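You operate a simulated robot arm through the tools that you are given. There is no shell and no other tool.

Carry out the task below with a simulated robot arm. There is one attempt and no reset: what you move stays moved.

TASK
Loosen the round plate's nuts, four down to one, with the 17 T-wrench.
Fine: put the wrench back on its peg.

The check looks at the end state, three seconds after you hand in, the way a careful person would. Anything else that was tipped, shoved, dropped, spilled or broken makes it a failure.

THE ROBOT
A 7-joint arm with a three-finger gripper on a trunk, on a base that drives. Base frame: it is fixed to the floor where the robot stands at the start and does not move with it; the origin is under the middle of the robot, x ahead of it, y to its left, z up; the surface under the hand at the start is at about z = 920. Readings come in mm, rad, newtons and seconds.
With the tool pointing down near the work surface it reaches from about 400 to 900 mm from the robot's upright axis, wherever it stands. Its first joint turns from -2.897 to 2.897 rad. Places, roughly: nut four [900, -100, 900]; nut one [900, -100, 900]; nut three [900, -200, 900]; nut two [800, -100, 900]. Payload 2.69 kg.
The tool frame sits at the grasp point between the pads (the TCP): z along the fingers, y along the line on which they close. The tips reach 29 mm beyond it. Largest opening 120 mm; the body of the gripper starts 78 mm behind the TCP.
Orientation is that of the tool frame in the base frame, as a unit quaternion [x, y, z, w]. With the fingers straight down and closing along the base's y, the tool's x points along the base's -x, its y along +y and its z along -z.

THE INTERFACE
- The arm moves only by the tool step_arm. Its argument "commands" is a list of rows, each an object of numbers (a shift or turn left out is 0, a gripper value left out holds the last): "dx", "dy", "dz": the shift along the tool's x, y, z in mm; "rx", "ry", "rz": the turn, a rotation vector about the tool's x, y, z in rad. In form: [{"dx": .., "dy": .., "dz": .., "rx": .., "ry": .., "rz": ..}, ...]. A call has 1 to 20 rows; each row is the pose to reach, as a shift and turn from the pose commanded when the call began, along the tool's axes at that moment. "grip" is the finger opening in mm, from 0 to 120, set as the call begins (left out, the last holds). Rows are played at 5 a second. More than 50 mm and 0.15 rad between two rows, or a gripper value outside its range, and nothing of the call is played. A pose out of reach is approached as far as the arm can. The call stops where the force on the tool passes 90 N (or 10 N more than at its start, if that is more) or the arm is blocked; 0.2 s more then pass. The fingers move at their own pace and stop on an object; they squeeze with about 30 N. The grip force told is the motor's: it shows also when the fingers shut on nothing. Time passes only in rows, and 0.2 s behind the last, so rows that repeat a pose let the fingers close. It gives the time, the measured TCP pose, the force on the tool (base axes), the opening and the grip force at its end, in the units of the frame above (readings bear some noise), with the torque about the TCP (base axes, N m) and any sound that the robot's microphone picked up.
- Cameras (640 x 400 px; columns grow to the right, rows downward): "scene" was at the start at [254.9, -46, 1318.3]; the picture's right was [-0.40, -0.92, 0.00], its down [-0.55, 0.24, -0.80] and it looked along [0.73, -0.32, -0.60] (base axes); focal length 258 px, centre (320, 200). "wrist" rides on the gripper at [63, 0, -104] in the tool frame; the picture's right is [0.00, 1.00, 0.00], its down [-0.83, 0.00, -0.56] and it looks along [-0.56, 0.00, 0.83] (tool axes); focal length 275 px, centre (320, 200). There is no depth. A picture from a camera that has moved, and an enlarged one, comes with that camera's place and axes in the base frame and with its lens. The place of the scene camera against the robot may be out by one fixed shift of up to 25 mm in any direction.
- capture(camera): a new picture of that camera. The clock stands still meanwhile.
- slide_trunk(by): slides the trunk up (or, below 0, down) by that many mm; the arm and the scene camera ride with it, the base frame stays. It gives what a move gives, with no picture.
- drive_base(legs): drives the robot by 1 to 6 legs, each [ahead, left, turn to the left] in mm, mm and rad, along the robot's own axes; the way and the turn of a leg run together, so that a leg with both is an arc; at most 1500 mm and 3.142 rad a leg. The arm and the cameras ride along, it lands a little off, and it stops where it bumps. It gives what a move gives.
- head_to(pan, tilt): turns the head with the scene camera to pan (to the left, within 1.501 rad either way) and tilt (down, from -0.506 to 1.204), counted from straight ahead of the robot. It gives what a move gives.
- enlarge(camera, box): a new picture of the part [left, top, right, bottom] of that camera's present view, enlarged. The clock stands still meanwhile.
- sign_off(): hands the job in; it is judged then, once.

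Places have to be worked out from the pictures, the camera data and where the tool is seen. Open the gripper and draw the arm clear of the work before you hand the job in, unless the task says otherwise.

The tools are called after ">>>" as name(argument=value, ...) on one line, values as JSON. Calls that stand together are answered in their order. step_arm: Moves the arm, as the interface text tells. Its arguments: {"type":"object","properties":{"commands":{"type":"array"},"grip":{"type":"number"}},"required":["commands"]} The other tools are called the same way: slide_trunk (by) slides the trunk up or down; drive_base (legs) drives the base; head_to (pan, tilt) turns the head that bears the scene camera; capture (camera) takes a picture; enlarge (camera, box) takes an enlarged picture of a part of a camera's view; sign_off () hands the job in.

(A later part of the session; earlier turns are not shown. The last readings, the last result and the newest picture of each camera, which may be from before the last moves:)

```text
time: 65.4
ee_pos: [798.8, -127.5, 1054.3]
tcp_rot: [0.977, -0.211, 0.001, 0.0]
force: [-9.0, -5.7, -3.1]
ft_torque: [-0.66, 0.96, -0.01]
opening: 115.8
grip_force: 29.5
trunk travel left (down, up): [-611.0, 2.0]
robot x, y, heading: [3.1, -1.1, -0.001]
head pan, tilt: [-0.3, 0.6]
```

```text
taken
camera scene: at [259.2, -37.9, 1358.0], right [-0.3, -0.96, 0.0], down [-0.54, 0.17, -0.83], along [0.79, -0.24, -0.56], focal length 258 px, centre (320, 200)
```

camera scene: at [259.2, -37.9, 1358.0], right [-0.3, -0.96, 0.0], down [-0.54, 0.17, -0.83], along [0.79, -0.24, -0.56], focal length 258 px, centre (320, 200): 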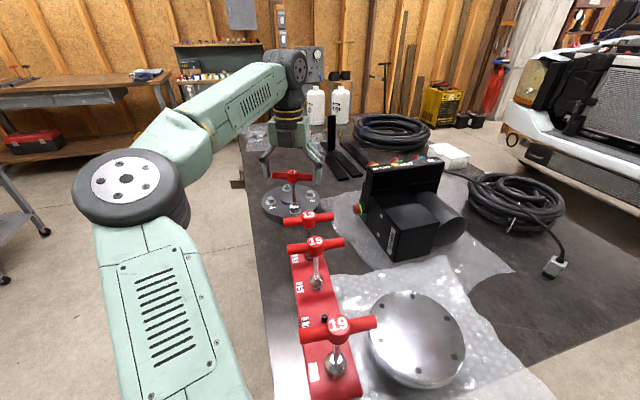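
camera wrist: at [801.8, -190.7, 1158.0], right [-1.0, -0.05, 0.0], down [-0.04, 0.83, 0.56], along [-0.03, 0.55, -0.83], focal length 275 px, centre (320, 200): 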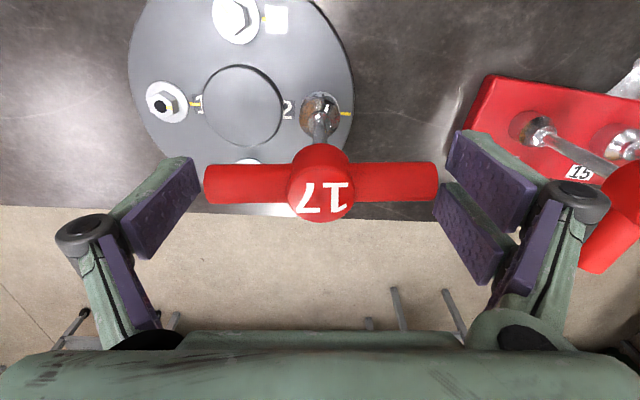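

Nut 2 has turned about 130°. A lateral force of ~10 N built up, so I relax it with a 1 mm shift and lift off.

>>> step_arm(commands=[{"dx": -0.7, "dy": 0.9}, {"dx": -0.7, "dy": 0.9, "dz": -8}, {"dx": -0.7, "dy": 0.9, "dz": -18}, {"dx": -0.7, "dy": 0.9, "dz": -30}, {"dx": -0.7, "dy": 0.9, "dz": -42}, {"dx": -0.7, "dy": 0.9, "dz": -42}])

>>> enlarge(camera="scene", box=[260, 170, 335, 220])

>>> capture(camera="wrist")

```text
time: 66.8
ee_pos: [799.6, -127.8, 1095.2]
tcp_rot: [0.977, -0.211, 0.0, 0.001]
force: [0.0, 0.5, -2.5]
ft_torque: [-0.02, 0.01, 0.05]
opening: 115.8
grip_force: 30.0
trunk travel left (down, up): [-611.0, 2.0]
robot x, y, heading: [-0.8, 0.7, 0.001]
head pan, tilt: [-0.3, 0.6]
```

```text
8.00 times, centred on (298, 195) of scene
camera zoom: at [259.8, -37.3, 1357.9], right [-0.3, -0.96, 0.0], down [-0.54, 0.17, -0.82], along [0.79, -0.24, -0.57], focal length 2066 px, centre (500, 240)
```

zoom: 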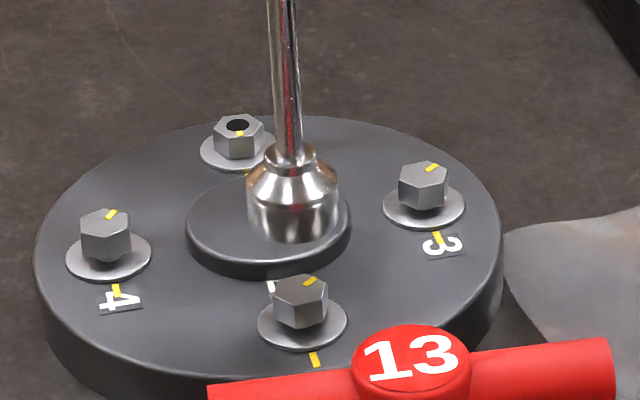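

```text
taken
camera wrist: at [856.0, -154.3, 1199.6], right [-0.41, -0.91, 0.0], down [-0.76, 0.34, 0.56], along [-0.51, 0.23, -0.83], focal length 275 px, centre (320, 200)
```

wrist: 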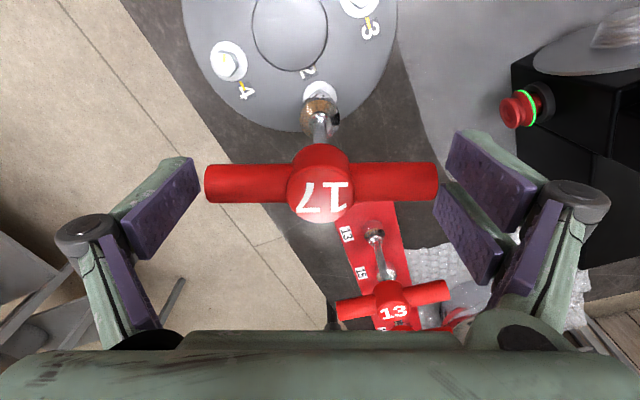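

Nut 2 is loosened too (mark swung ~130°). Nut 1 at about (914.5,-130) is at the limit of reach, so I move that way in stages, keeping the yaw low, and check reach and the elbow.

>>> step_arm(commands=[{"dx": 5, "dy": -2, "rz": 0.142}, {"dx": 10, "dy": -4, "rz": 0.284}, {"dx": 15, "dy": -6, "rz": 0.426}, {"dx": 20, "dy": -8, "rz": 0.568}, {"dx": 25, "dy": -10, "rz": 0.71}, {"dx": 28, "dy": -12, "rz": 0.852}, {"dx": 31, "dy": -13, "rz": 0.994}, {"dx": 34, "dy": -14, "rz": 1.136}, {"dx": 37, "dy": -15, "rz": 1.278}, {"dx": 40, "dy": -16, "rz": 1.42}, {"dx": 43, "dy": -17, "rz": 1.562}, {"dx": 46, "dy": -18.5, "rz": 1.704}, {"dx": 49, "dy": -20, "rz": 1.846}, {"dx": 52, "dy": -21.5, "rz": 1.988}, {"dx": 54, "dy": -22.5, "rz": 2.13}, {"dx": 56, "dy": -23.5, "rz": 2.272}, {"dx": 58, "dy": -24.8, "rz": 2.42}])

>>> capture(camera="scene")

```text
time: 70.4
ee_pos: [860.6, -128.9, 1096.0]
tcp_rot: [-0.144, 0.99, 0.0, 0.0]
force: [0.4, 0.4, -1.5]
ft_torque: [0.0, 0.01, -0.01]
opening: 116.0
grip_force: 30.1
trunk travel left (down, up): [-611.0, 2.0]
robot x, y, heading: [3.1, -0.3, -0.001]
head pan, tilt: [-0.3, 0.6]
```

```text
taken
camera scene: at [259.8, -37.5, 1357.9], right [-0.3, -0.96, 0.0], down [-0.54, 0.17, -0.82], along [0.79, -0.24, -0.57], focal length 258 px, centre (320, 200)
```

scene: 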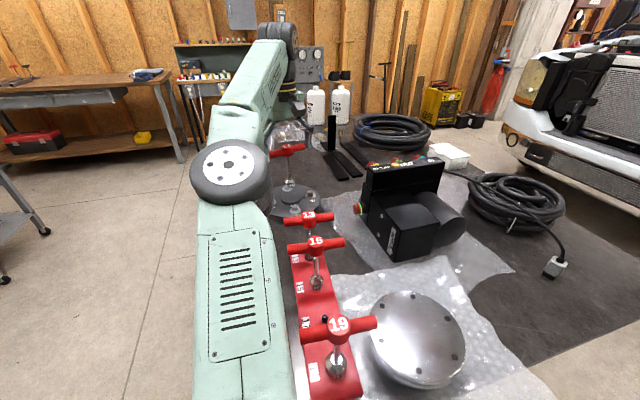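

Fine so far; the arm is getting straight. I advance the rest of the way to nut 1, dropping to z≈1080.

>>> step_arm(commands=[{"dx": -13, "dy": -4, "dz": 4}, {"dx": -26, "dy": -8, "dz": 8}, {"dx": -39, "dy": -12, "dz": 12}, {"dx": -51.4, "dy": -16.4, "dz": 15}, {"dx": -51.4, "dy": -16.4, "dz": 15}])

>>> capture(camera="scene")

>>> capture(camera="wrist")

```text
time: 71.6
ee_pos: [885.0, -123.6, 1070.8]
tcp_rot: [-0.147, 0.989, 0.0, 0.0]
force: [-0.2, -0.4, -2.8]
ft_torque: [-0.01, -0.01, -0.02]
opening: 116.1
grip_force: 29.8
out of reach, approached as far as the arm can: row 2, 3, 4, 5
trunk travel left (down, up): [-611.0, 2.0]
robot x, y, heading: [3.6, 0.2, 0.001]
head pan, tilt: [-0.3, 0.6]
```

```text
taken
camera scene: at [259.9, -37.5, 1357.9], right [-0.3, -0.96, 0.0], down [-0.54, 0.17, -0.82], along [0.79, -0.24, -0.57], focal length 258 px, centre (320, 200)
```

scene: 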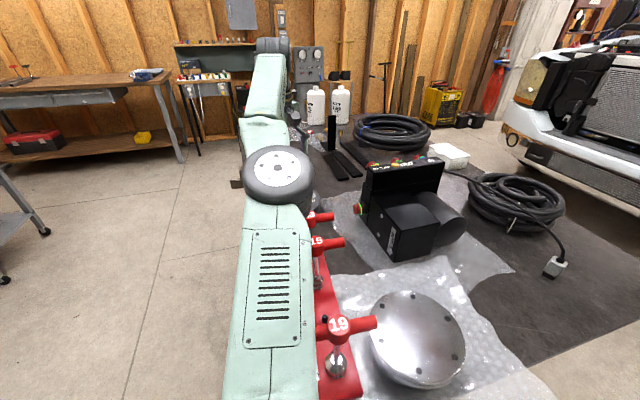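

```text
taken
camera wrist: at [824.7, -141.5, 1173.9], right [-0.29, 0.96, 0.0], down [0.8, 0.24, 0.56], along [0.53, 0.16, -0.83], focal length 275 px, centre (320, 200)
```

wrist: 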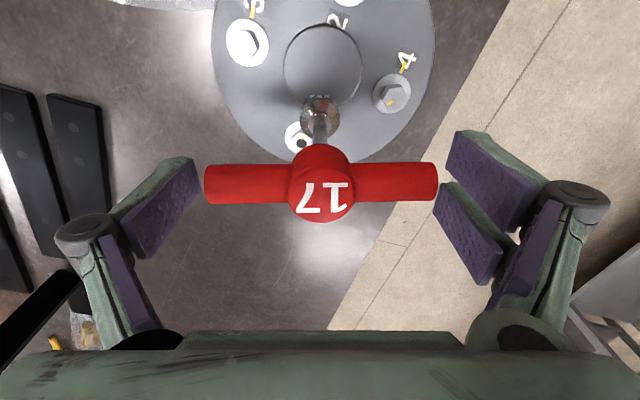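

Nut 1 is out of reach from here (stops at r≈893), so the base has to move. I first retract and raise the arm, then look around for free floor.

>>> step_arm(commands=[{"dz": -15}, {"dx": 20, "dz": -30}, {"dx": 45, "dz": -36}, {"dx": 80, "dz": -40}, {"dx": 115, "dz": -45}, {"dx": 115, "dz": -45}])

>>> head_to(pan=0.7, tilt=0.9)

>>> capture(camera="scene")

```text
time: 73.0
ee_pos: [849.2, -165.4, 1126.9]
tcp_rot: [-0.146, 0.989, 0.001, 0.0]
force: [0.5, 0.2, -2.2]
ft_torque: [-0.02, 0.01, -0.02]
opening: 115.8
grip_force: 29.7
out of reach, approached as far as the arm can: row 1, 3, 4, 5, 6
trunk travel left (down, up): [-611.0, 2.0]
robot x, y, heading: [-2.9, -0.1, 0.002]
head pan, tilt: [-0.3, 0.6]
```

```text
time: 74.2
ee_pos: [848.9, -167.0, 1126.7]
tcp_rot: [-0.147, 0.989, 0.001, -0.001]
force: [0.4, 0.1, -1.6]
ft_torque: [-0.01, -0.01, -0.01]
opening: 116.1
grip_force: 30.2
trunk travel left (down, up): [-611.0, 2.0]
robot x, y, heading: [0.2, -0.4, 0.001]
head pan, tilt: [0.7, 0.901]
```

```text
taken
camera scene: at [233.1, 37.3, 1333.2], right [0.64, -0.77, 0.0], down [-0.6, -0.5, -0.62], along [0.48, 0.4, -0.78], focal length 258 px, centre (320, 200)
```

scene: 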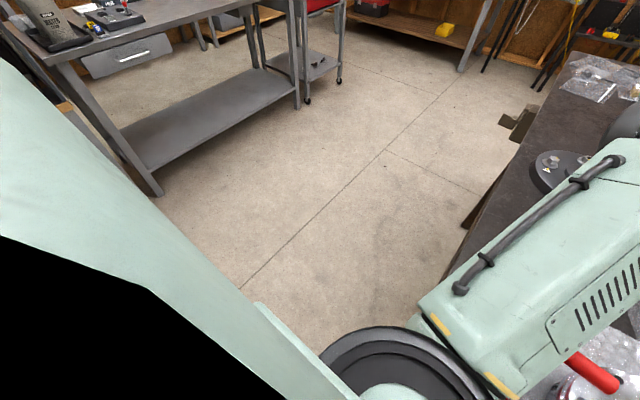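

There's open floor to the left of the table (the next bench is beyond y≈1600), and the table's left edge is at y≈−10. I drive left 430 mm first; the wrench hangs at z≥1020 and only passes over the plate and the floor.

>>> drive_base(legs=[[0, 430, 0]])

>>> head_to(pan=-0.5, tilt=0.9)

>>> capture(camera="scene")

>>> capture(camera="wrist")

```text
time: 78.1
ee_pos: [849.2, 262.7, 1126.8]
tcp_rot: [-0.147, 0.989, 0.0, 0.001]
force: [-0.5, -0.1, -2.3]
ft_torque: [0.0, -0.01, -0.01]
opening: 115.8
grip_force: 29.4
trunk travel left (down, up): [-611.0, 2.0]
robot x, y, heading: [-2.2, 427.5, -0.0]
head pan, tilt: [0.7, 0.901]
```

```text
time: 79.5
ee_pos: [847.1, 262.6, 1126.6]
tcp_rot: [-0.146, 0.989, 0.0, 0.001]
force: [-0.3, -0.5, -2.3]
ft_torque: [0.02, 0.0, 0.0]
opening: 115.8
grip_force: 29.5
trunk travel left (down, up): [-611.0, 2.0]
robot x, y, heading: [1.2, 429.4, 0.003]
head pan, tilt: [-0.499, 0.901]
```

```text
taken
camera scene: at [241.3, 380.0, 1333.1], right [-0.48, -0.88, 0.0], down [-0.69, 0.37, -0.62], along [0.55, -0.3, -0.78], focal length 258 px, centre (320, 200)
```

scene: 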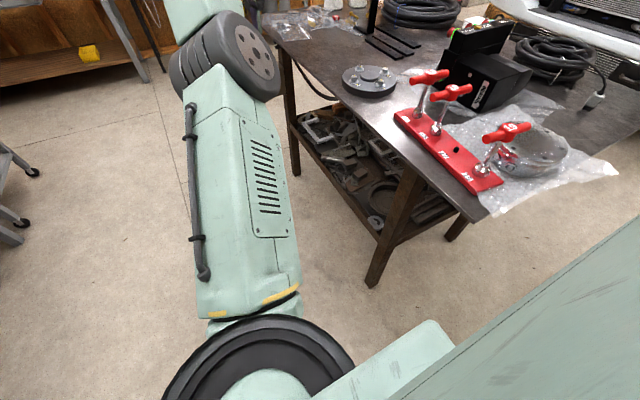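

```text
taken
camera wrist: at [788.1, 243.4, 1230.7], right [-0.3, 0.96, 0.0], down [0.79, 0.25, 0.56], along [0.53, 0.16, -0.83], focal length 275 px, centre (320, 200)
```

wrist: 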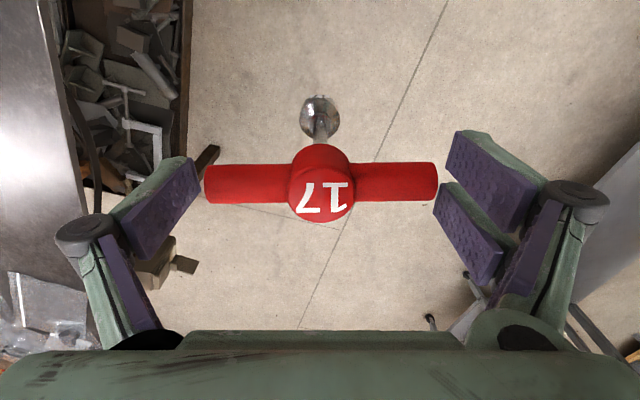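

The table's corner shows at about (340,-50), so the lane beside it is clear. I drive forward 350 mm along the table's left side.

>>> drive_base(legs=[[350, 0, 0]])

>>> head_to(pan=-0.8, tilt=0.65)

>>> capture(camera="scene")

```text
time: 81.8
ee_pos: [1206.2, 273.3, 1126.0]
tcp_rot: [-0.152, 0.988, 0.0, 0.0]
force: [0.8, 0.0, -3.2]
ft_torque: [0.01, 0.04, 0.02]
opening: 116.0
grip_force: 30.6
trunk travel left (down, up): [-611.0, 2.0]
robot x, y, heading: [354.9, 430.3, 0.011]
head pan, tilt: [-0.499, 0.901]
```

```text
time: 82.6
ee_pos: [1207.2, 272.9, 1128.0]
tcp_rot: [-0.152, 0.988, -0.001, 0.001]
force: [-0.1, -0.8, -2.0]
ft_torque: [0.02, 0.0, -0.01]
opening: 115.9
grip_force: 30.4
trunk travel left (down, up): [-611.0, 2.0]
robot x, y, heading: [354.0, 430.5, 0.011]
head pan, tilt: [-0.799, 0.649]
```

```text
taken
camera scene: at [592.3, 358.7, 1353.6], right [-0.71, -0.71, 0.0], down [-0.43, 0.43, -0.8], along [0.56, -0.56, -0.61], focal length 258 px, centre (320, 200)
```

scene: 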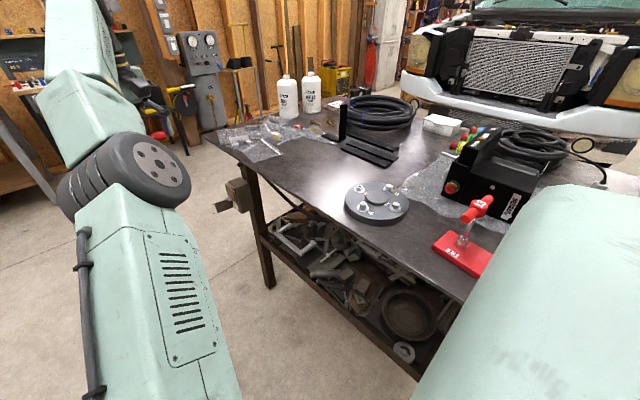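

The robot now stands at (354,430) beside the table, with nut 1 at about 790 mm. I bring the wrench over the plate toward nut 1, turning to ψ≈−0.78 so there's room to sweep counter-clockwise.

>>> step_arm(commands=[{"dx": 28.5, "dy": -21.2, "dz": 2, "rz": 0.0775}, {"dx": 57, "dy": -42.4, "dz": 4, "rz": 0.155}, {"dx": 85.6, "dy": -63.6, "dz": 6, "rz": 0.2325}, {"dx": 114, "dy": -84.8, "dz": 8, "rz": 0.31}, {"dx": 142.7, "dy": -106, "dz": 10, "rz": 0.3875}, {"dx": 171, "dy": -127.2, "dz": 12, "rz": 0.465}, {"dx": 199.7, "dy": -148.5, "dz": 14, "rz": 0.5425}, {"dx": 228, "dy": -169.6, "dz": 16, "rz": 0.62}, {"dx": 257, "dy": -190.8, "dz": 18, "rz": 0.6975}, {"dx": 285, "dy": -212, "dz": 20, "rz": 0.775}, {"dx": 285, "dy": -212, "dz": 20, "rz": 0.775}])

>>> capture(camera="scene")

>>> capture(camera="wrist")

```text
time: 85.0
ee_pos: [997.3, -15.1, 1106.4]
tcp_rot: [0.232, 0.973, 0.0, 0.001]
force: [0.7, -0.5, -2.2]
ft_torque: [0.0, 0.01, 0.02]
opening: 116.1
grip_force: 30.2
out of reach, approached as far as the arm can: row 1, 2, 3, 4
trunk travel left (down, up): [-611.0, 2.0]
robot x, y, heading: [353.2, 430.4, 0.012]
head pan, tilt: [-0.799, 0.649]
```

```text
taken
camera scene: at [592.5, 358.8, 1353.6], right [-0.71, -0.71, 0.0], down [-0.43, 0.43, -0.8], along [0.56, -0.56, -0.6], focal length 258 px, centre (320, 200)
```

scene: 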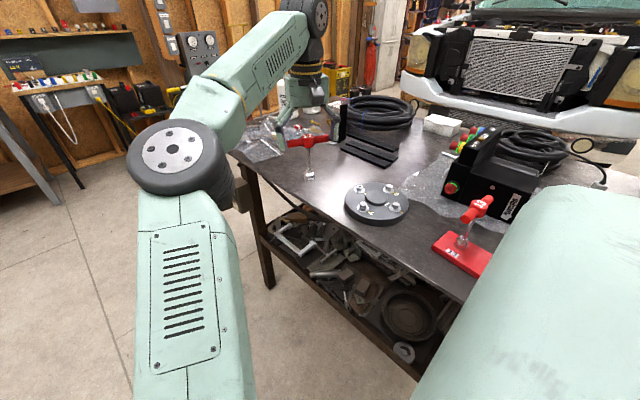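

```text
taken
camera wrist: at [940.3, 13.0, 1210.2], right [0.45, 0.89, 0.0], down [0.74, -0.37, 0.56], along [0.5, -0.25, -0.83], focal length 275 px, centre (320, 200)
```

wrist: 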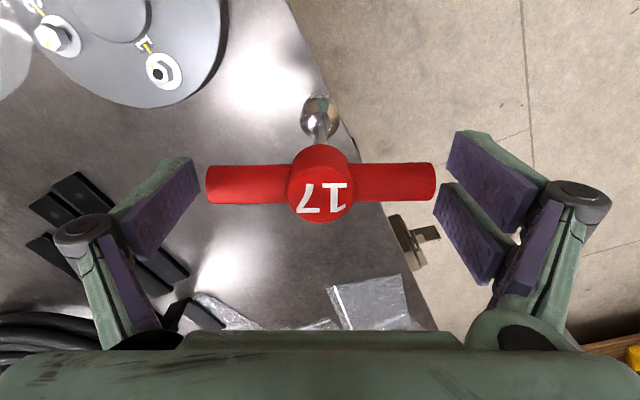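

Good, the wrench is over the table near the plate. I measure nut 1 in the wrist view.

>>> enlarge(camera="wrist", box=[20, 0, 240, 130])

```text
2.91 times, centred on (130, 65) of wrist
camera zoom: at [940.3, 13.0, 1210.2], right [0.45, 0.89, 0.0], down [0.74, -0.37, 0.56], along [0.5, -0.25, -0.83], focal length 801 px, centre (873, 593)
```

zoom: 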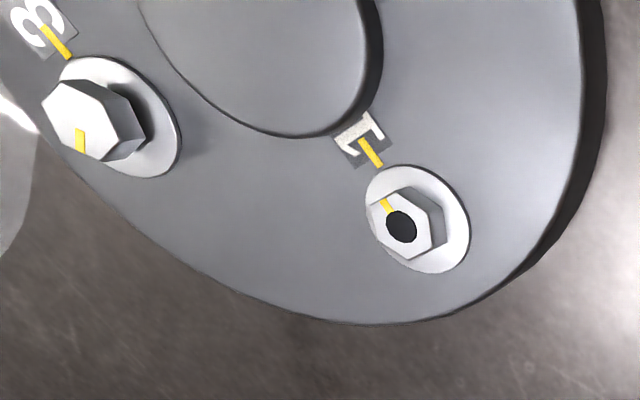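

Nut 1 measures (915.2,-129.5), consistent with before. I move over it and turn to ψ≈−0.78.

>>> step_arm(commands=[{"dx": 5.3, "dy": -34.7, "dz": 2.5, "rz": 0.0775}, {"dx": 10.6, "dy": -69.4, "dz": 5, "rz": 0.155}, {"dx": 16, "dy": -104, "dz": 7.5, "rz": 0.2325}, {"dx": 21.3, "dy": -138.8, "dz": 10, "rz": 0.31}, {"dx": 21.3, "dy": -138.8, "dz": 10, "rz": 0.31}])

>>> enlarge(camera="wrist", box=[270, 50, 370, 150])

>>> capture(camera="scene")

```text
time: 86.2
ee_pos: [915.9, -126.3, 1097.4]
tcp_rot: [0.38, 0.925, -0.001, 0.0]
force: [0.5, 0.2, -1.7]
ft_torque: [0.0, 0.05, -0.01]
opening: 116.2
grip_force: 29.9
trunk travel left (down, up): [-611.0, 2.0]
robot x, y, heading: [355.6, 428.9, 0.013]
head pan, tilt: [-0.799, 0.649]
```

```text
4.00 times, centred on (320, 100) of wrist
camera zoom: at [871.4, -83.1, 1201.8], right [0.7, 0.71, 0.0], down [0.59, -0.58, 0.56], along [0.4, -0.39, -0.83], focal length 1101 px, centre (320, 600)
```

zoom: 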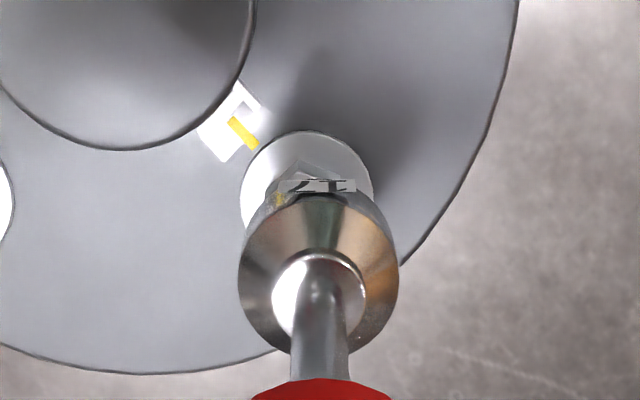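

```text
taken
camera scene: at [592.5, 358.8, 1353.6], right [-0.71, -0.71, 0.0], down [-0.43, 0.43, -0.8], along [0.56, -0.56, -0.6], focal length 258 px, centre (320, 200)
```

scene: 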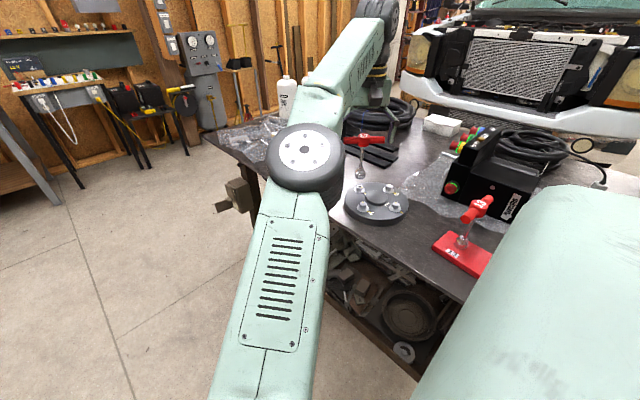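

The nut is 2.5 mm to the left in this view. I correct and lower to just above it.

>>> step_arm(commands=[{"dx": -1.2, "dy": -2.5}, {"dx": -1.2, "dy": -2.5, "dz": 10}, {"dx": -1.2, "dy": -2.5, "dz": 20}, {"dx": -1.2, "dy": -2.5, "dz": 31}, {"dx": -1.2, "dy": -2.5, "dz": 31}])

>>> enlarge(camera="wrist", box=[270, 50, 370, 150])

>>> enlarge(camera="scene", box=[335, 170, 415, 230])

```text
time: 87.4
ee_pos: [914.1, -131.1, 1065.7]
tcp_rot: [0.381, 0.925, -0.001, 0.001]
force: [-0.3, -0.1, -2.2]
ft_torque: [0.0, 0.04, 0.04]
opening: 116.2
grip_force: 29.7
trunk travel left (down, up): [-611.0, 2.0]
robot x, y, heading: [354.4, 431.2, 0.015]
head pan, tilt: [-0.799, 0.649]
```

```text
4.00 times, centred on (320, 100) of wrist
camera zoom: at [869.2, -87.2, 1169.8], right [0.7, 0.71, 0.0], down [0.59, -0.58, 0.56], along [0.4, -0.39, -0.83], focal length 1101 px, centre (320, 600)
```

zoom: 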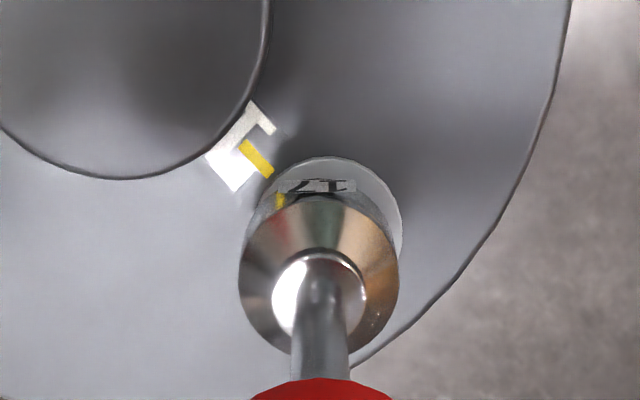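

```text
6.67 times, centred on (375, 200) of scene
camera zoom: at [592.1, 358.5, 1353.7], right [-0.71, -0.71, 0.0], down [-0.43, 0.43, -0.8], along [0.56, -0.56, -0.6], focal length 1722 px, centre (-47, 200)
```

zoom: 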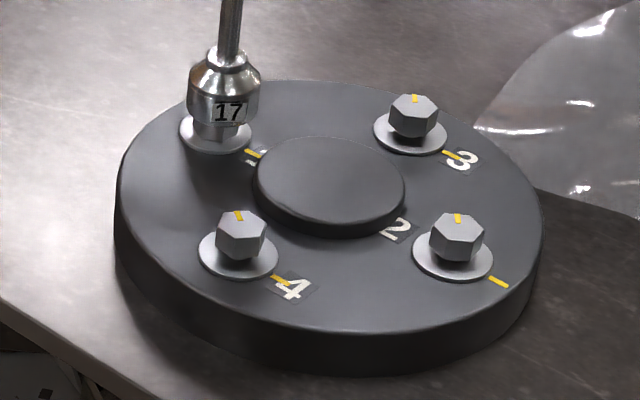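

Both views show the socket about 1.3 mm off toward −x−y. I correct, and lower gently to contact.

>>> step_arm(commands=[{"dx": -1.0, "dy": 1.2}, {"dx": -1.0, "dy": 1.2, "dz": 2}, {"dx": -1.0, "dy": 1.2, "dz": 3.5}, {"dx": -1.0, "dy": 1.2, "dz": 5}, {"dx": -1.0, "dy": 1.2, "dz": 6.5}, {"dx": -1.0, "dy": 1.2, "dz": 6.5}])

```text
time: 88.8
ee_pos: [917.8, -131.1, 1060.4]
tcp_rot: [0.38, 0.925, -0.001, 0.001]
force: [-2.9, 4.1, 10.1]
ft_torque: [0.48, 0.28, -0.01]
opening: 116.1
grip_force: 30.0
trunk travel left (down, up): [-611.0, 2.0]
robot x, y, heading: [357.1, 430.5, 0.011]
head pan, tilt: [-0.799, 0.649]
```

Contact, with a push back toward the robot of ~5 N. I ease back 0.8 mm and turn counter-clockwise to find the hex.

>>> step_arm(commands=[{"dx": 0.8, "dy": 0.1}, {"dx": 0.8, "dy": 0.1, "rz": -0.04}, {"dx": 0.8, "dy": 0.1, "rz": -0.08}, {"dx": 0.8, "dy": 0.1, "rz": -0.12}, {"dx": 0.8, "dy": 0.1, "rz": -0.15}])

```text
time: 90.0
ee_pos: [916.3, -130.5, 1059.4]
tcp_rot: [0.31, 0.951, 0.0, -0.002]
force: [-2.7, -0.1, -2.5]
ft_torque: [0.0, 0.3, -0.02]
opening: 115.9
grip_force: 30.0
trunk travel left (down, up): [-611.0, 2.0]
robot x, y, heading: [356.8, 431.6, 0.016]
head pan, tilt: [-0.799, 0.649]
```

Upward force gone: engaged at ψ≈−0.63. I lower fully onto nut 1.

>>> step_arm(commands=[{"dz": 1.5}, {"dz": 3}, {"dz": 4.5}, {"dz": 5.5}, {"dz": 5.5}])

>>> enlarge(camera="scene", box=[335, 170, 415, 230])

```text
time: 91.2
ee_pos: [916.5, -129.8, 1056.4]
tcp_rot: [0.309, 0.951, 0.0, 0.0]
force: [-1.0, -1.7, 3.3]
ft_torque: [-0.11, 0.1, 0.03]
opening: 116.0
grip_force: 29.7
trunk travel left (down, up): [-611.0, 2.0]
robot x, y, heading: [356.4, 432.7, 0.01]
head pan, tilt: [-0.799, 0.649]
```

```text
6.67 times, centred on (375, 200) of scene
camera zoom: at [591.7, 358.9, 1353.9], right [-0.71, -0.71, 0.0], down [-0.43, 0.43, -0.8], along [0.56, -0.56, -0.6], focal length 1722 px, centre (-47, 200)
```

zoom: 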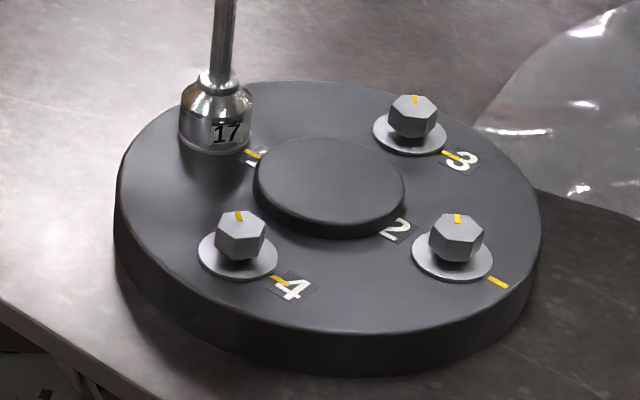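

Seated on nut 1. I turn counter-clockwise, first 1.2 rad.

>>> step_arm(commands=[{"rz": -0.1}, {"rz": -0.2}, {"rz": -0.3}, {"rz": -0.4}, {"rz": -0.5}, {"rz": -0.6}, {"rz": -0.7}, {"rz": -0.8}, {"rz": -0.9}, {"rz": -1.0}, {"rz": -1.1}, {"rz": -1.2}])

>>> capture(camera="scene")

```text
time: 93.8
ee_pos: [914.9, -130.6, 1055.9]
tcp_rot: [-0.283, 0.959, -0.001, 0.0]
force: [-2.6, 4.3, 11.6]
ft_torque: [0.59, 0.08, -0.02]
opening: 116.2
grip_force: 29.4
trunk travel left (down, up): [-611.0, 2.0]
robot x, y, heading: [354.5, 427.8, 0.014]
head pan, tilt: [-0.799, 0.649]
```

```text
taken
camera scene: at [591.1, 359.8, 1354.0], right [-0.71, -0.71, 0.0], down [-0.43, 0.43, -0.8], along [0.56, -0.56, -0.6], focal length 258 px, centre (320, 200)
```

scene: 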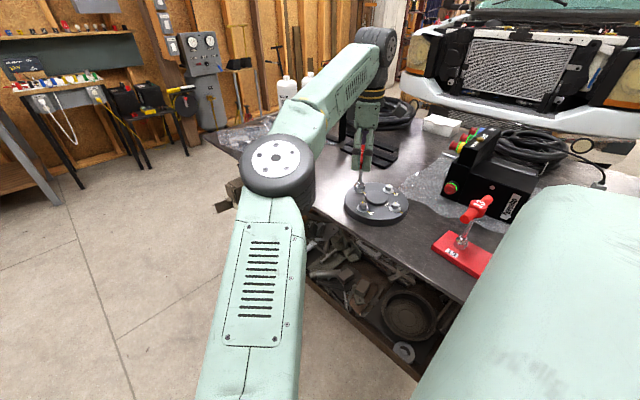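

Turning well. I continue another 1.1 rad.

>>> step_arm(commands=[{"rz": -0.1}, {"rz": -0.2}, {"rz": -0.3}, {"rz": -0.4}, {"rz": -0.5}, {"rz": -0.6}, {"rz": -0.7}, {"rz": -0.8}, {"rz": -0.9}, {"rz": -1.0}, {"rz": -1.1}])

>>> capture(camera="scene")

```text
time: 96.2
ee_pos: [914.3, -130.4, 1053.8]
tcp_rot: [0.742, -0.67, 0.0, 0.001]
force: [-3.3, -2.4, 9.8]
ft_torque: [-0.14, 0.38, 0.03]
opening: 116.0
grip_force: 29.4
trunk travel left (down, up): [-611.0, 2.0]
robot x, y, heading: [361.4, 433.5, 0.009]
head pan, tilt: [-0.799, 0.649]
```

```text
taken
camera scene: at [591.1, 359.0, 1354.0], right [-0.71, -0.71, 0.0], down [-0.43, 0.43, -0.8], along [0.56, -0.56, -0.6], focal length 258 px, centre (320, 200)
```

scene: 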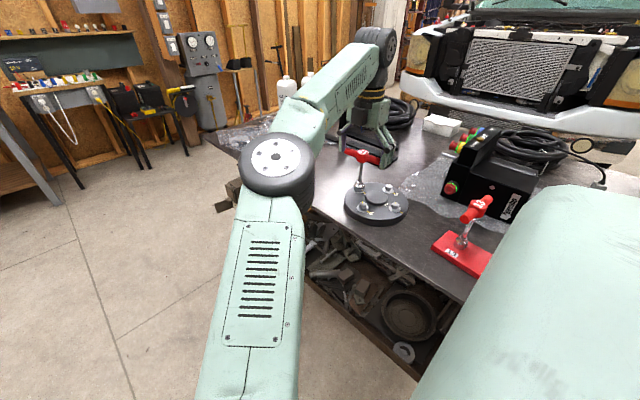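

Nut 1 has turned about 130°. I lift off and verify all four marks.

>>> step_arm(commands=[{"dz": -8}, {"dz": -18}, {"dz": -30}, {"dz": -42}, {"dz": -45}, {"dz": -45}])

>>> enlarge(camera="scene", box=[335, 170, 415, 230])

>>> capture(camera="wrist")

```text
time: 97.6
ee_pos: [916.5, -131.0, 1099.1]
tcp_rot: [0.742, -0.671, 0.0, 0.0]
force: [0.6, -0.3, -2.0]
ft_torque: [0.0, -0.02, 0.04]
opening: 115.9
grip_force: 30.1
trunk travel left (down, up): [-611.0, 2.0]
robot x, y, heading: [356.1, 426.2, 0.012]
head pan, tilt: [-0.799, 0.649]
```

```text
6.67 times, centred on (375, 200) of scene
camera zoom: at [592.1, 358.5, 1353.7], right [-0.71, -0.71, 0.0], down [-0.43, 0.43, -0.8], along [0.56, -0.56, -0.6], focal length 1722 px, centre (-47, 200)
```

zoom: 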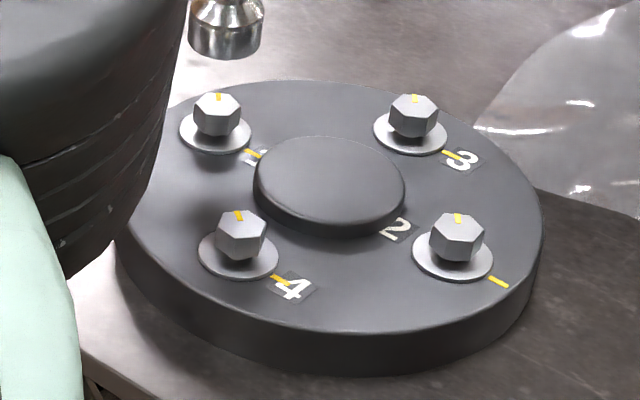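

```text
taken
camera wrist: at [922.6, -193.5, 1202.3], right [-0.99, -0.1, 0.0], down [-0.09, 0.83, 0.56], along [-0.06, 0.55, -0.83], focal length 275 px, centre (320, 200)
```

wrist: 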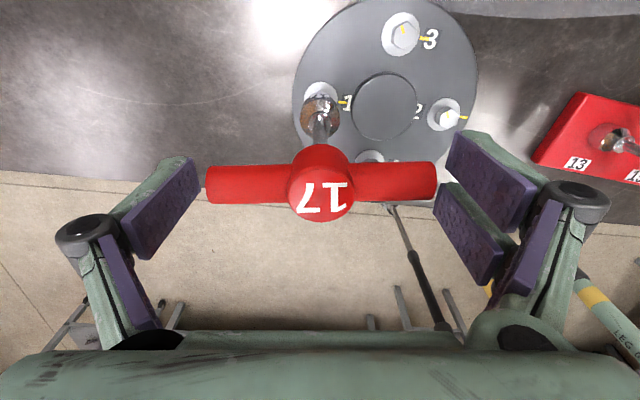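

All four marks now point the same new way, ~130° counter-clockwise, and every nut has lifted slightly: all loosened. Now I return the wrench: first out to +y beside the table edge and up, starting to turn back.

>>> step_arm(commands=[{"dx": -28, "dy": 2.2, "dz": -6, "rz": 0.12}, {"dx": -56, "dy": 4.4, "dz": -12, "rz": 0.24}, {"dx": -84, "dy": 6.5, "dz": -18, "rz": 0.36}, {"dx": -112.5, "dy": 8.7, "dz": -23, "rz": 0.48}, {"dx": -112.5, "dy": 8.7, "dz": -23, "rz": 0.48}])

>>> capture(camera="scene")

```text
time: 98.8
ee_pos: [896.4, -19.1, 1120.8]
tcp_rot: [-0.56, 0.828, 0.0, 0.0]
force: [0.3, 0.4, -2.7]
ft_torque: [0.01, 0.01, 0.02]
opening: 115.9
grip_force: 30.0
trunk travel left (down, up): [-611.0, 2.0]
robot x, y, heading: [358.7, 432.5, 0.009]
head pan, tilt: [-0.799, 0.649]
```

```text
taken
camera scene: at [592.1, 358.3, 1353.6], right [-0.71, -0.71, 0.0], down [-0.43, 0.43, -0.8], along [0.56, -0.56, -0.6], focal length 258 px, centre (320, 200)
```

scene: 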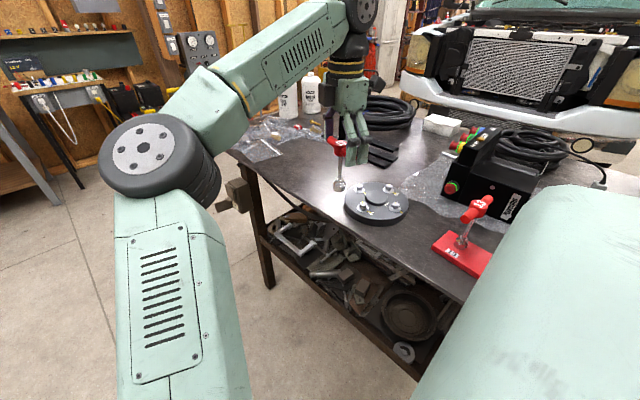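

The peg now lies far to the robot's right side, partly behind its own body, so I'll shift left a little and turn the base right to face the rack. First I swing the hand to the front over free floor, so that the turn sweeps nothing.

>>> step_arm(commands=[{"dx": -40.8, "dy": 3.8, "rz": 0.061}, {"dx": -81.6, "dy": 7.6, "rz": 0.122}, {"dx": -122.4, "dy": 11.4, "rz": 0.183}, {"dx": -163, "dy": 15.1, "rz": 0.244}, {"dx": -204, "dy": 19, "rz": 0.305}, {"dx": -245, "dy": 22.7, "rz": 0.366}, {"dx": -285.6, "dy": 26.5, "rz": 0.428}, {"dx": -326.3, "dy": 30.3, "rz": 0.49}, {"dx": -326.3, "dy": 30.3, "rz": 0.49}])

>>> drive_base(legs=[[0, 100, 0]])

>>> capture(camera="scene")

```text
time: 100.8
ee_pos: [989.4, 295.8, 1121.5]
tcp_rot: [-0.341, 0.94, 0.0, 0.0]
force: [-0.1, -0.1, -2.6]
ft_torque: [0.05, 0.04, -0.01]
opening: 116.1
grip_force: 29.7
trunk travel left (down, up): [-611.0, 2.0]
robot x, y, heading: [353.8, 431.6, 0.009]
head pan, tilt: [-0.799, 0.649]
```

```text
time: 102.2
ee_pos: [988.2, 393.9, 1120.8]
tcp_rot: [-0.343, 0.939, -0.001, -0.001]
force: [-0.5, 0.7, -1.9]
ft_torque: [-0.03, 0.01, -0.01]
opening: 115.8
grip_force: 30.1
trunk travel left (down, up): [-611.0, 2.0]
robot x, y, heading: [355.7, 532.6, 0.007]
head pan, tilt: [-0.799, 0.649]
```

```text
taken
camera scene: at [591.0, 457.7, 1353.7], right [-0.71, -0.7, 0.0], down [-0.43, 0.43, -0.8], along [0.56, -0.57, -0.6], focal length 258 px, centre (320, 200)
```

scene: 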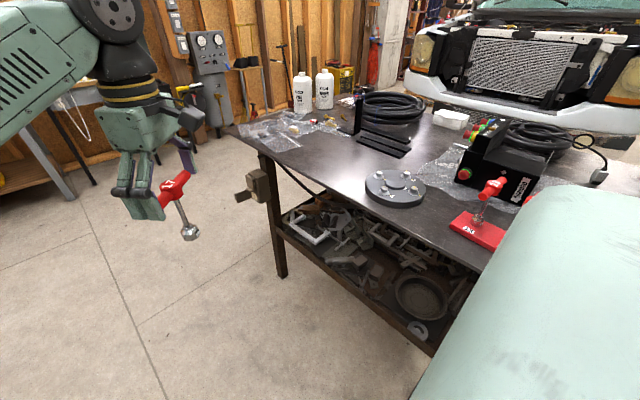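

Clear floor and the hand is in front. I turn the base right by 0.8 rad in place.

>>> drive_base(legs=[[0, 0, -0.8]])

>>> head_to(pan=-0.4, tilt=0.65)

>>> capture(camera="scene")

>>> capture(camera="wrist")

```text
time: 104.8
ee_pos: [697.4, -21.8, 1120.9]
tcp_rot: [0.052, 0.999, 0.0, 0.001]
force: [0.6, -0.3, -2.2]
ft_torque: [0.02, 0.0, -0.01]
opening: 116.2
grip_force: 29.7
trunk travel left (down, up): [-611.0, 2.0]
robot x, y, heading: [351.5, 528.0, -0.793]
head pan, tilt: [-0.799, 0.649]
```

```text
time: 105.7
ee_pos: [697.1, -21.6, 1121.9]
tcp_rot: [0.051, 0.999, 0.0, 0.0]
force: [0.5, 0.0, -2.3]
ft_torque: [0.01, 0.01, 0.0]
opening: 116.0
grip_force: 29.3
trunk travel left (down, up): [-611.0, 2.0]
robot x, y, heading: [351.7, 530.8, -0.793]
head pan, tilt: [-0.4, 0.649]
```

```text
taken
camera scene: at [515.4, 325.4, 1353.7], right [-0.93, -0.37, 0.0], down [-0.22, 0.56, -0.8], along [0.29, -0.74, -0.6], focal length 258 px, centre (320, 200)
```

scene: 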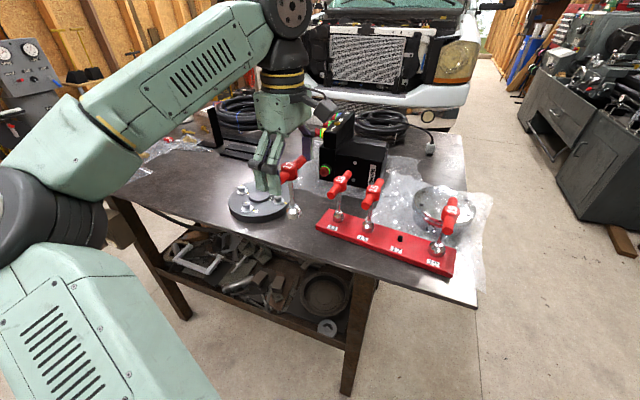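

```text
taken
camera wrist: at [634.3, -15.4, 1225.8], right [0.1, 1.0, 0.0], down [0.83, -0.08, 0.56], along [0.55, -0.05, -0.83], focal length 275 px, centre (320, 200)
```

wrist: 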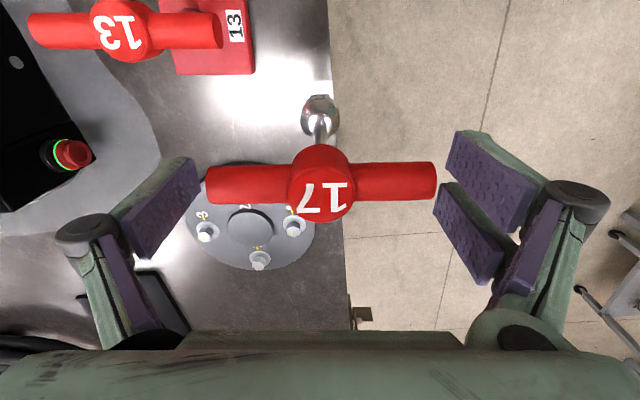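

Now the rack, the other wrenches and the empty peg are all in view. I move along y≈−20, outside the bar ends, until level with the peg at x≈479.

>>> step_arm(commands=[{"dx": 36.3, "dy": -3.4}, {"dx": 72.5, "dy": -6.8}, {"dx": 108.8, "dy": -10.1}, {"dx": 145, "dy": -13.5}, {"dx": 181.3, "dy": -16.9}, {"dx": 217.6, "dy": -20.3}, {"dx": 217.6, "dy": -20.3}])

>>> capture(camera="scene")

>>> capture(camera="wrist")

```text
time: 107.2
ee_pos: [480.0, -19.7, 1122.5]
tcp_rot: [0.051, 0.999, 0.0, -0.001]
force: [0.8, -0.5, -2.2]
ft_torque: [0.06, 0.0, 0.01]
opening: 115.8
grip_force: 30.0
trunk travel left (down, up): [-611.0, 2.0]
robot x, y, heading: [351.6, 525.8, -0.791]
head pan, tilt: [-0.4, 0.649]
```

```text
taken
camera scene: at [515.6, 325.5, 1353.6], right [-0.93, -0.37, 0.0], down [-0.22, 0.56, -0.8], along [0.29, -0.74, -0.6], focal length 258 px, centre (320, 200)
```

scene: 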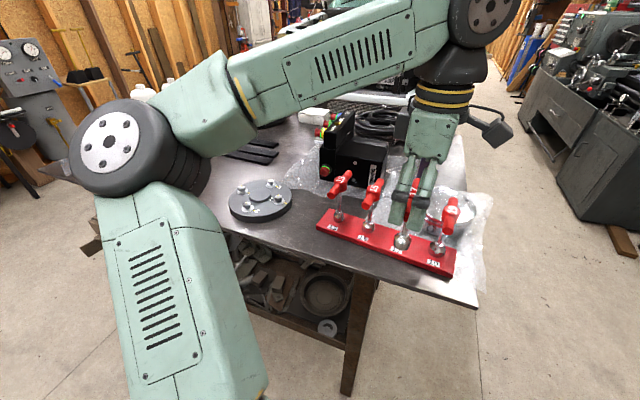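

```text
taken
camera wrist: at [416.4, -13.2, 1226.2], right [0.1, 1.0, 0.0], down [0.83, -0.08, 0.56], along [0.55, -0.05, -0.83], focal length 275 px, centre (320, 200)
```

wrist: 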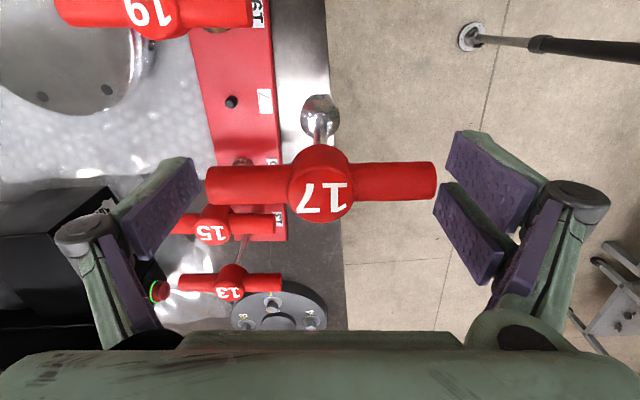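

The empty peg is visible. I enlarge to fix its position.

>>> enlarge(camera="wrist", box=[190, 70, 350, 170])

>>> enlarge(camera="scene", box=[310, 160, 470, 280])

```text
4.00 times, centred on (270, 120) of wrist
camera zoom: at [416.4, -13.2, 1226.2], right [0.1, 1.0, 0.0], down [0.83, -0.08, 0.56], along [0.55, -0.05, -0.83], focal length 1101 px, centre (520, 520)
```

zoom: 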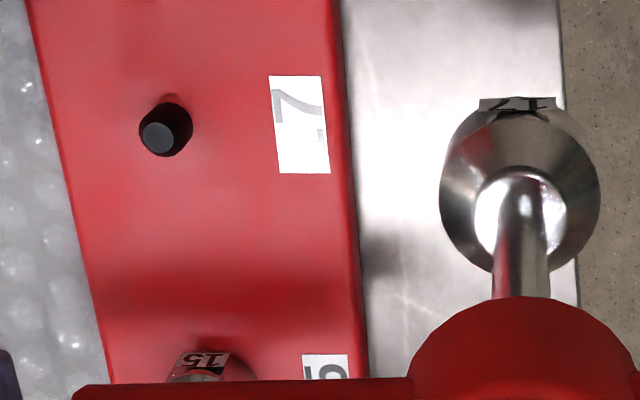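

```text
3.33 times, centred on (390, 220) of scene
camera zoom: at [515.6, 325.5, 1353.6], right [-0.93, -0.37, 0.0], down [-0.22, 0.56, -0.8], along [0.29, -0.74, -0.6], focal length 861 px, centre (87, 133)
```

zoom: 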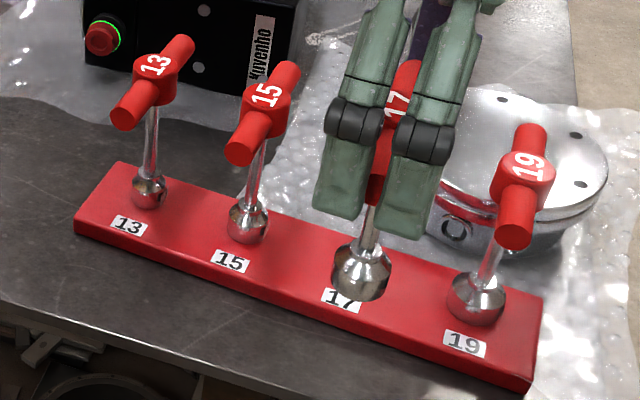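

The peg is at about (479.4,-109), as measured before. I move straight in −y to hang over it, between wrenches 15 and 19.

>>> step_arm(commands=[{"dx": -2.2, "dy": -22}, {"dx": -4.4, "dy": -44}, {"dx": -6.6, "dy": -66}, {"dx": -8.7, "dy": -88.8}, {"dx": -8.7, "dy": -88.8}])

>>> enlarge(camera="wrist", box=[270, 60, 370, 160])

>>> enlarge(camera="scene", box=[310, 160, 470, 280])

```text
time: 108.5
ee_pos: [478.8, -109.6, 1122.4]
tcp_rot: [0.052, 0.999, 0.0, 0.0]
force: [-0.4, -0.3, -2.3]
ft_torque: [0.0, 0.03, -0.03]
opening: 115.8
grip_force: 29.4
trunk travel left (down, up): [-611.0, 2.0]
robot x, y, heading: [354.1, 528.2, -0.787]
head pan, tilt: [-0.4, 0.649]
```

```text
4.00 times, centred on (320, 110) of wrist
camera zoom: at [414.9, -103.3, 1226.1], right [0.1, 1.0, 0.0], down [0.83, -0.08, 0.56], along [0.55, -0.05, -0.83], focal length 1101 px, centre (320, 560)
```

zoom: 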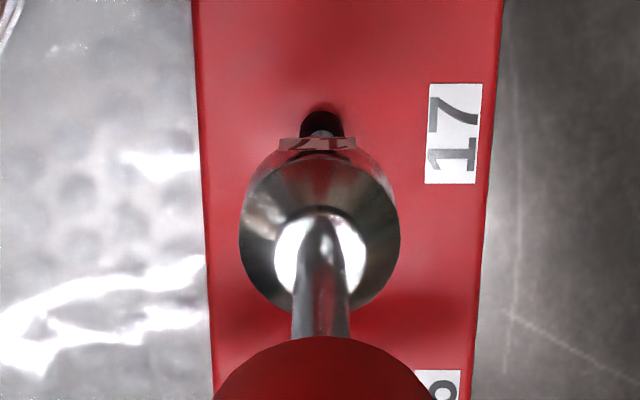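

```text
3.33 times, centred on (390, 220) of scene
camera zoom: at [515.4, 325.5, 1353.7], right [-0.93, -0.37, 0.0], down [-0.22, 0.56, -0.8], along [0.29, -0.74, -0.6], focal length 861 px, centre (87, 133)
```

zoom: 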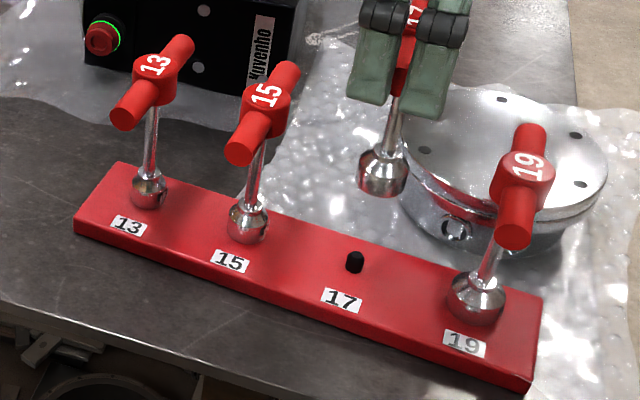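

The view nearly matches the one right after lift-off (peg ~0.7 mm off). I correct slightly and lower to just above the peg.

>>> step_arm(commands=[{"dx": -1.3, "dy": 0.6}, {"dx": -1.3, "dy": 0.6, "dz": 20}, {"dx": -1.3, "dy": 0.6, "dz": 40}, {"dx": -1.3, "dy": 0.6, "dz": 56}, {"dx": -1.3, "dy": 0.6, "dz": 56}])

>>> enlarge(camera="scene", box=[360, 190, 440, 250])

>>> enlarge(camera="wrist", box=[270, 60, 370, 160])

```text
time: 109.7
ee_pos: [480.3, -108.3, 1067.0]
tcp_rot: [0.052, 0.999, 0.001, 0.0]
force: [-1.0, 0.5, -2.8]
ft_torque: [-0.03, -0.02, 0.02]
opening: 115.8
grip_force: 29.8
trunk travel left (down, up): [-611.0, 2.0]
robot x, y, heading: [349.4, 529.4, -0.792]
head pan, tilt: [-0.4, 0.649]
```

```text
6.67 times, centred on (400, 220) of scene
camera zoom: at [515.3, 325.5, 1353.7], right [-0.93, -0.37, 0.0], down [-0.22, 0.56, -0.8], along [0.29, -0.74, -0.6], focal length 1722 px, centre (-213, 67)
```

zoom: 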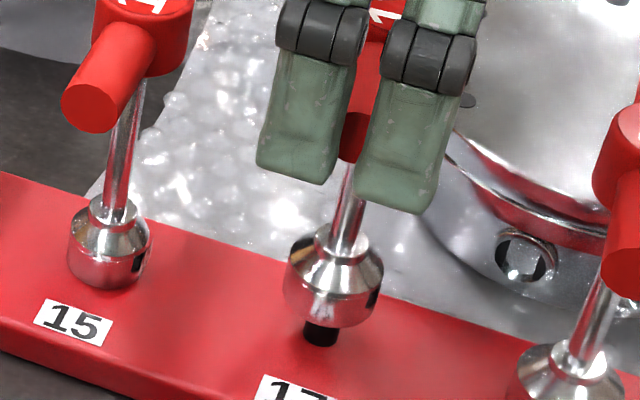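

```text
4.00 times, centred on (320, 110) of wrist
camera zoom: at [417.6, -101.4, 1169.8], right [0.1, 1.0, 0.0], down [0.83, -0.08, 0.56], along [0.55, -0.05, -0.83], focal length 1101 px, centre (320, 560)
```

zoom: 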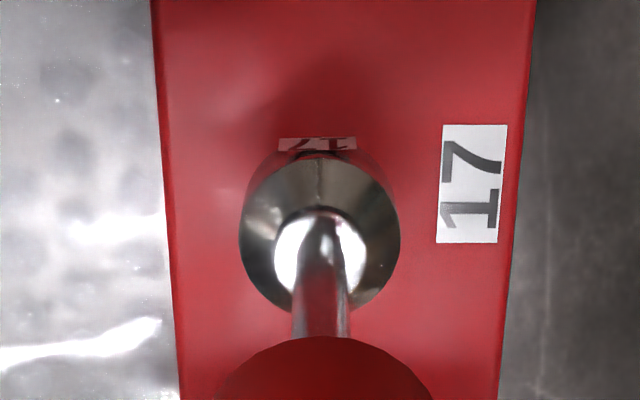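

The socket hangs centred over the peg. I lower gently onto it.

>>> step_arm(commands=[{"dz": 4}, {"dz": 8}, {"dz": 12}, {"dz": 15}, {"dz": 17}, {"dz": 17}])

>>> enlarge(camera="scene", box=[360, 190, 440, 250])

```text
time: 111.0
ee_pos: [480.9, -107.6, 1049.0]
tcp_rot: [0.052, 0.999, 0.0, 0.0]
force: [0.7, 0.6, -1.9]
ft_torque: [0.01, 0.01, 0.01]
opening: 115.7
grip_force: 30.2
trunk travel left (down, up): [-611.0, 2.0]
robot x, y, heading: [352.7, 526.7, -0.792]
head pan, tilt: [-0.4, 0.649]
```

```text
6.67 times, centred on (400, 220) of scene
camera zoom: at [515.4, 325.4, 1353.7], right [-0.93, -0.37, 0.0], down [-0.22, 0.56, -0.8], along [0.29, -0.74, -0.6], focal length 1722 px, centre (-213, 67)
```

zoom: 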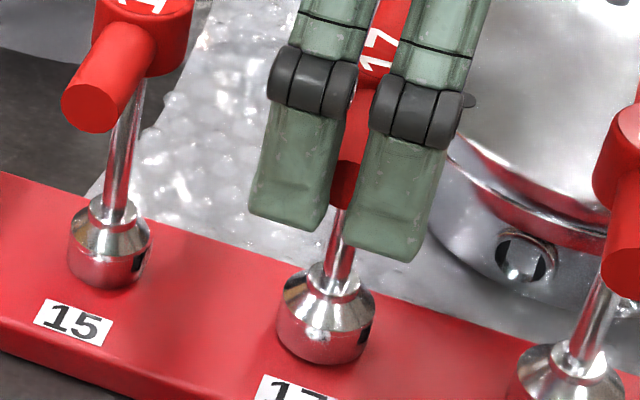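

It went over the peg with no contact force yet. I lower the last millimetres until the rack takes the weight.

>>> step_arm(commands=[{"dz": 1}, {"dz": 2}, {"dz": 3}, {"dz": 3}])

>>> enlarge(camera="scene", box=[360, 190, 440, 250])

```text
time: 112.0
ee_pos: [479.9, -107.6, 1045.6]
tcp_rot: [0.052, 0.999, -0.001, 0.0]
force: [-0.8, -1.0, 4.7]
ft_torque: [0.02, -0.14, 0.0]
opening: 115.7
grip_force: 30.2
trunk travel left (down, up): [-611.0, 2.0]
robot x, y, heading: [355.3, 527.8, -0.791]
head pan, tilt: [-0.4, 0.649]
```

```text
6.67 times, centred on (400, 220) of scene
camera zoom: at [515.3, 325.9, 1353.9], right [-0.93, -0.37, 0.0], down [-0.22, 0.56, -0.8], along [0.29, -0.74, -0.6], focal length 1722 px, centre (-213, 67)
```

zoom: 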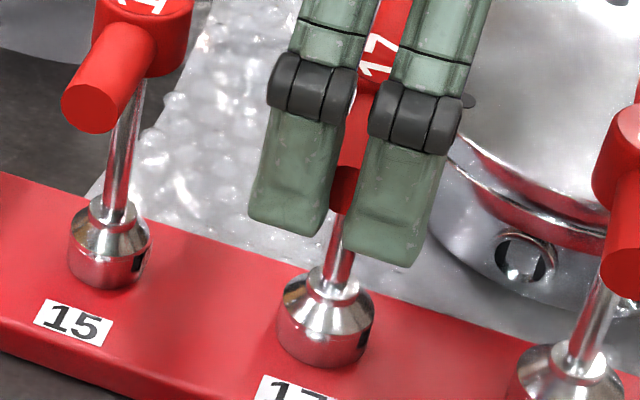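

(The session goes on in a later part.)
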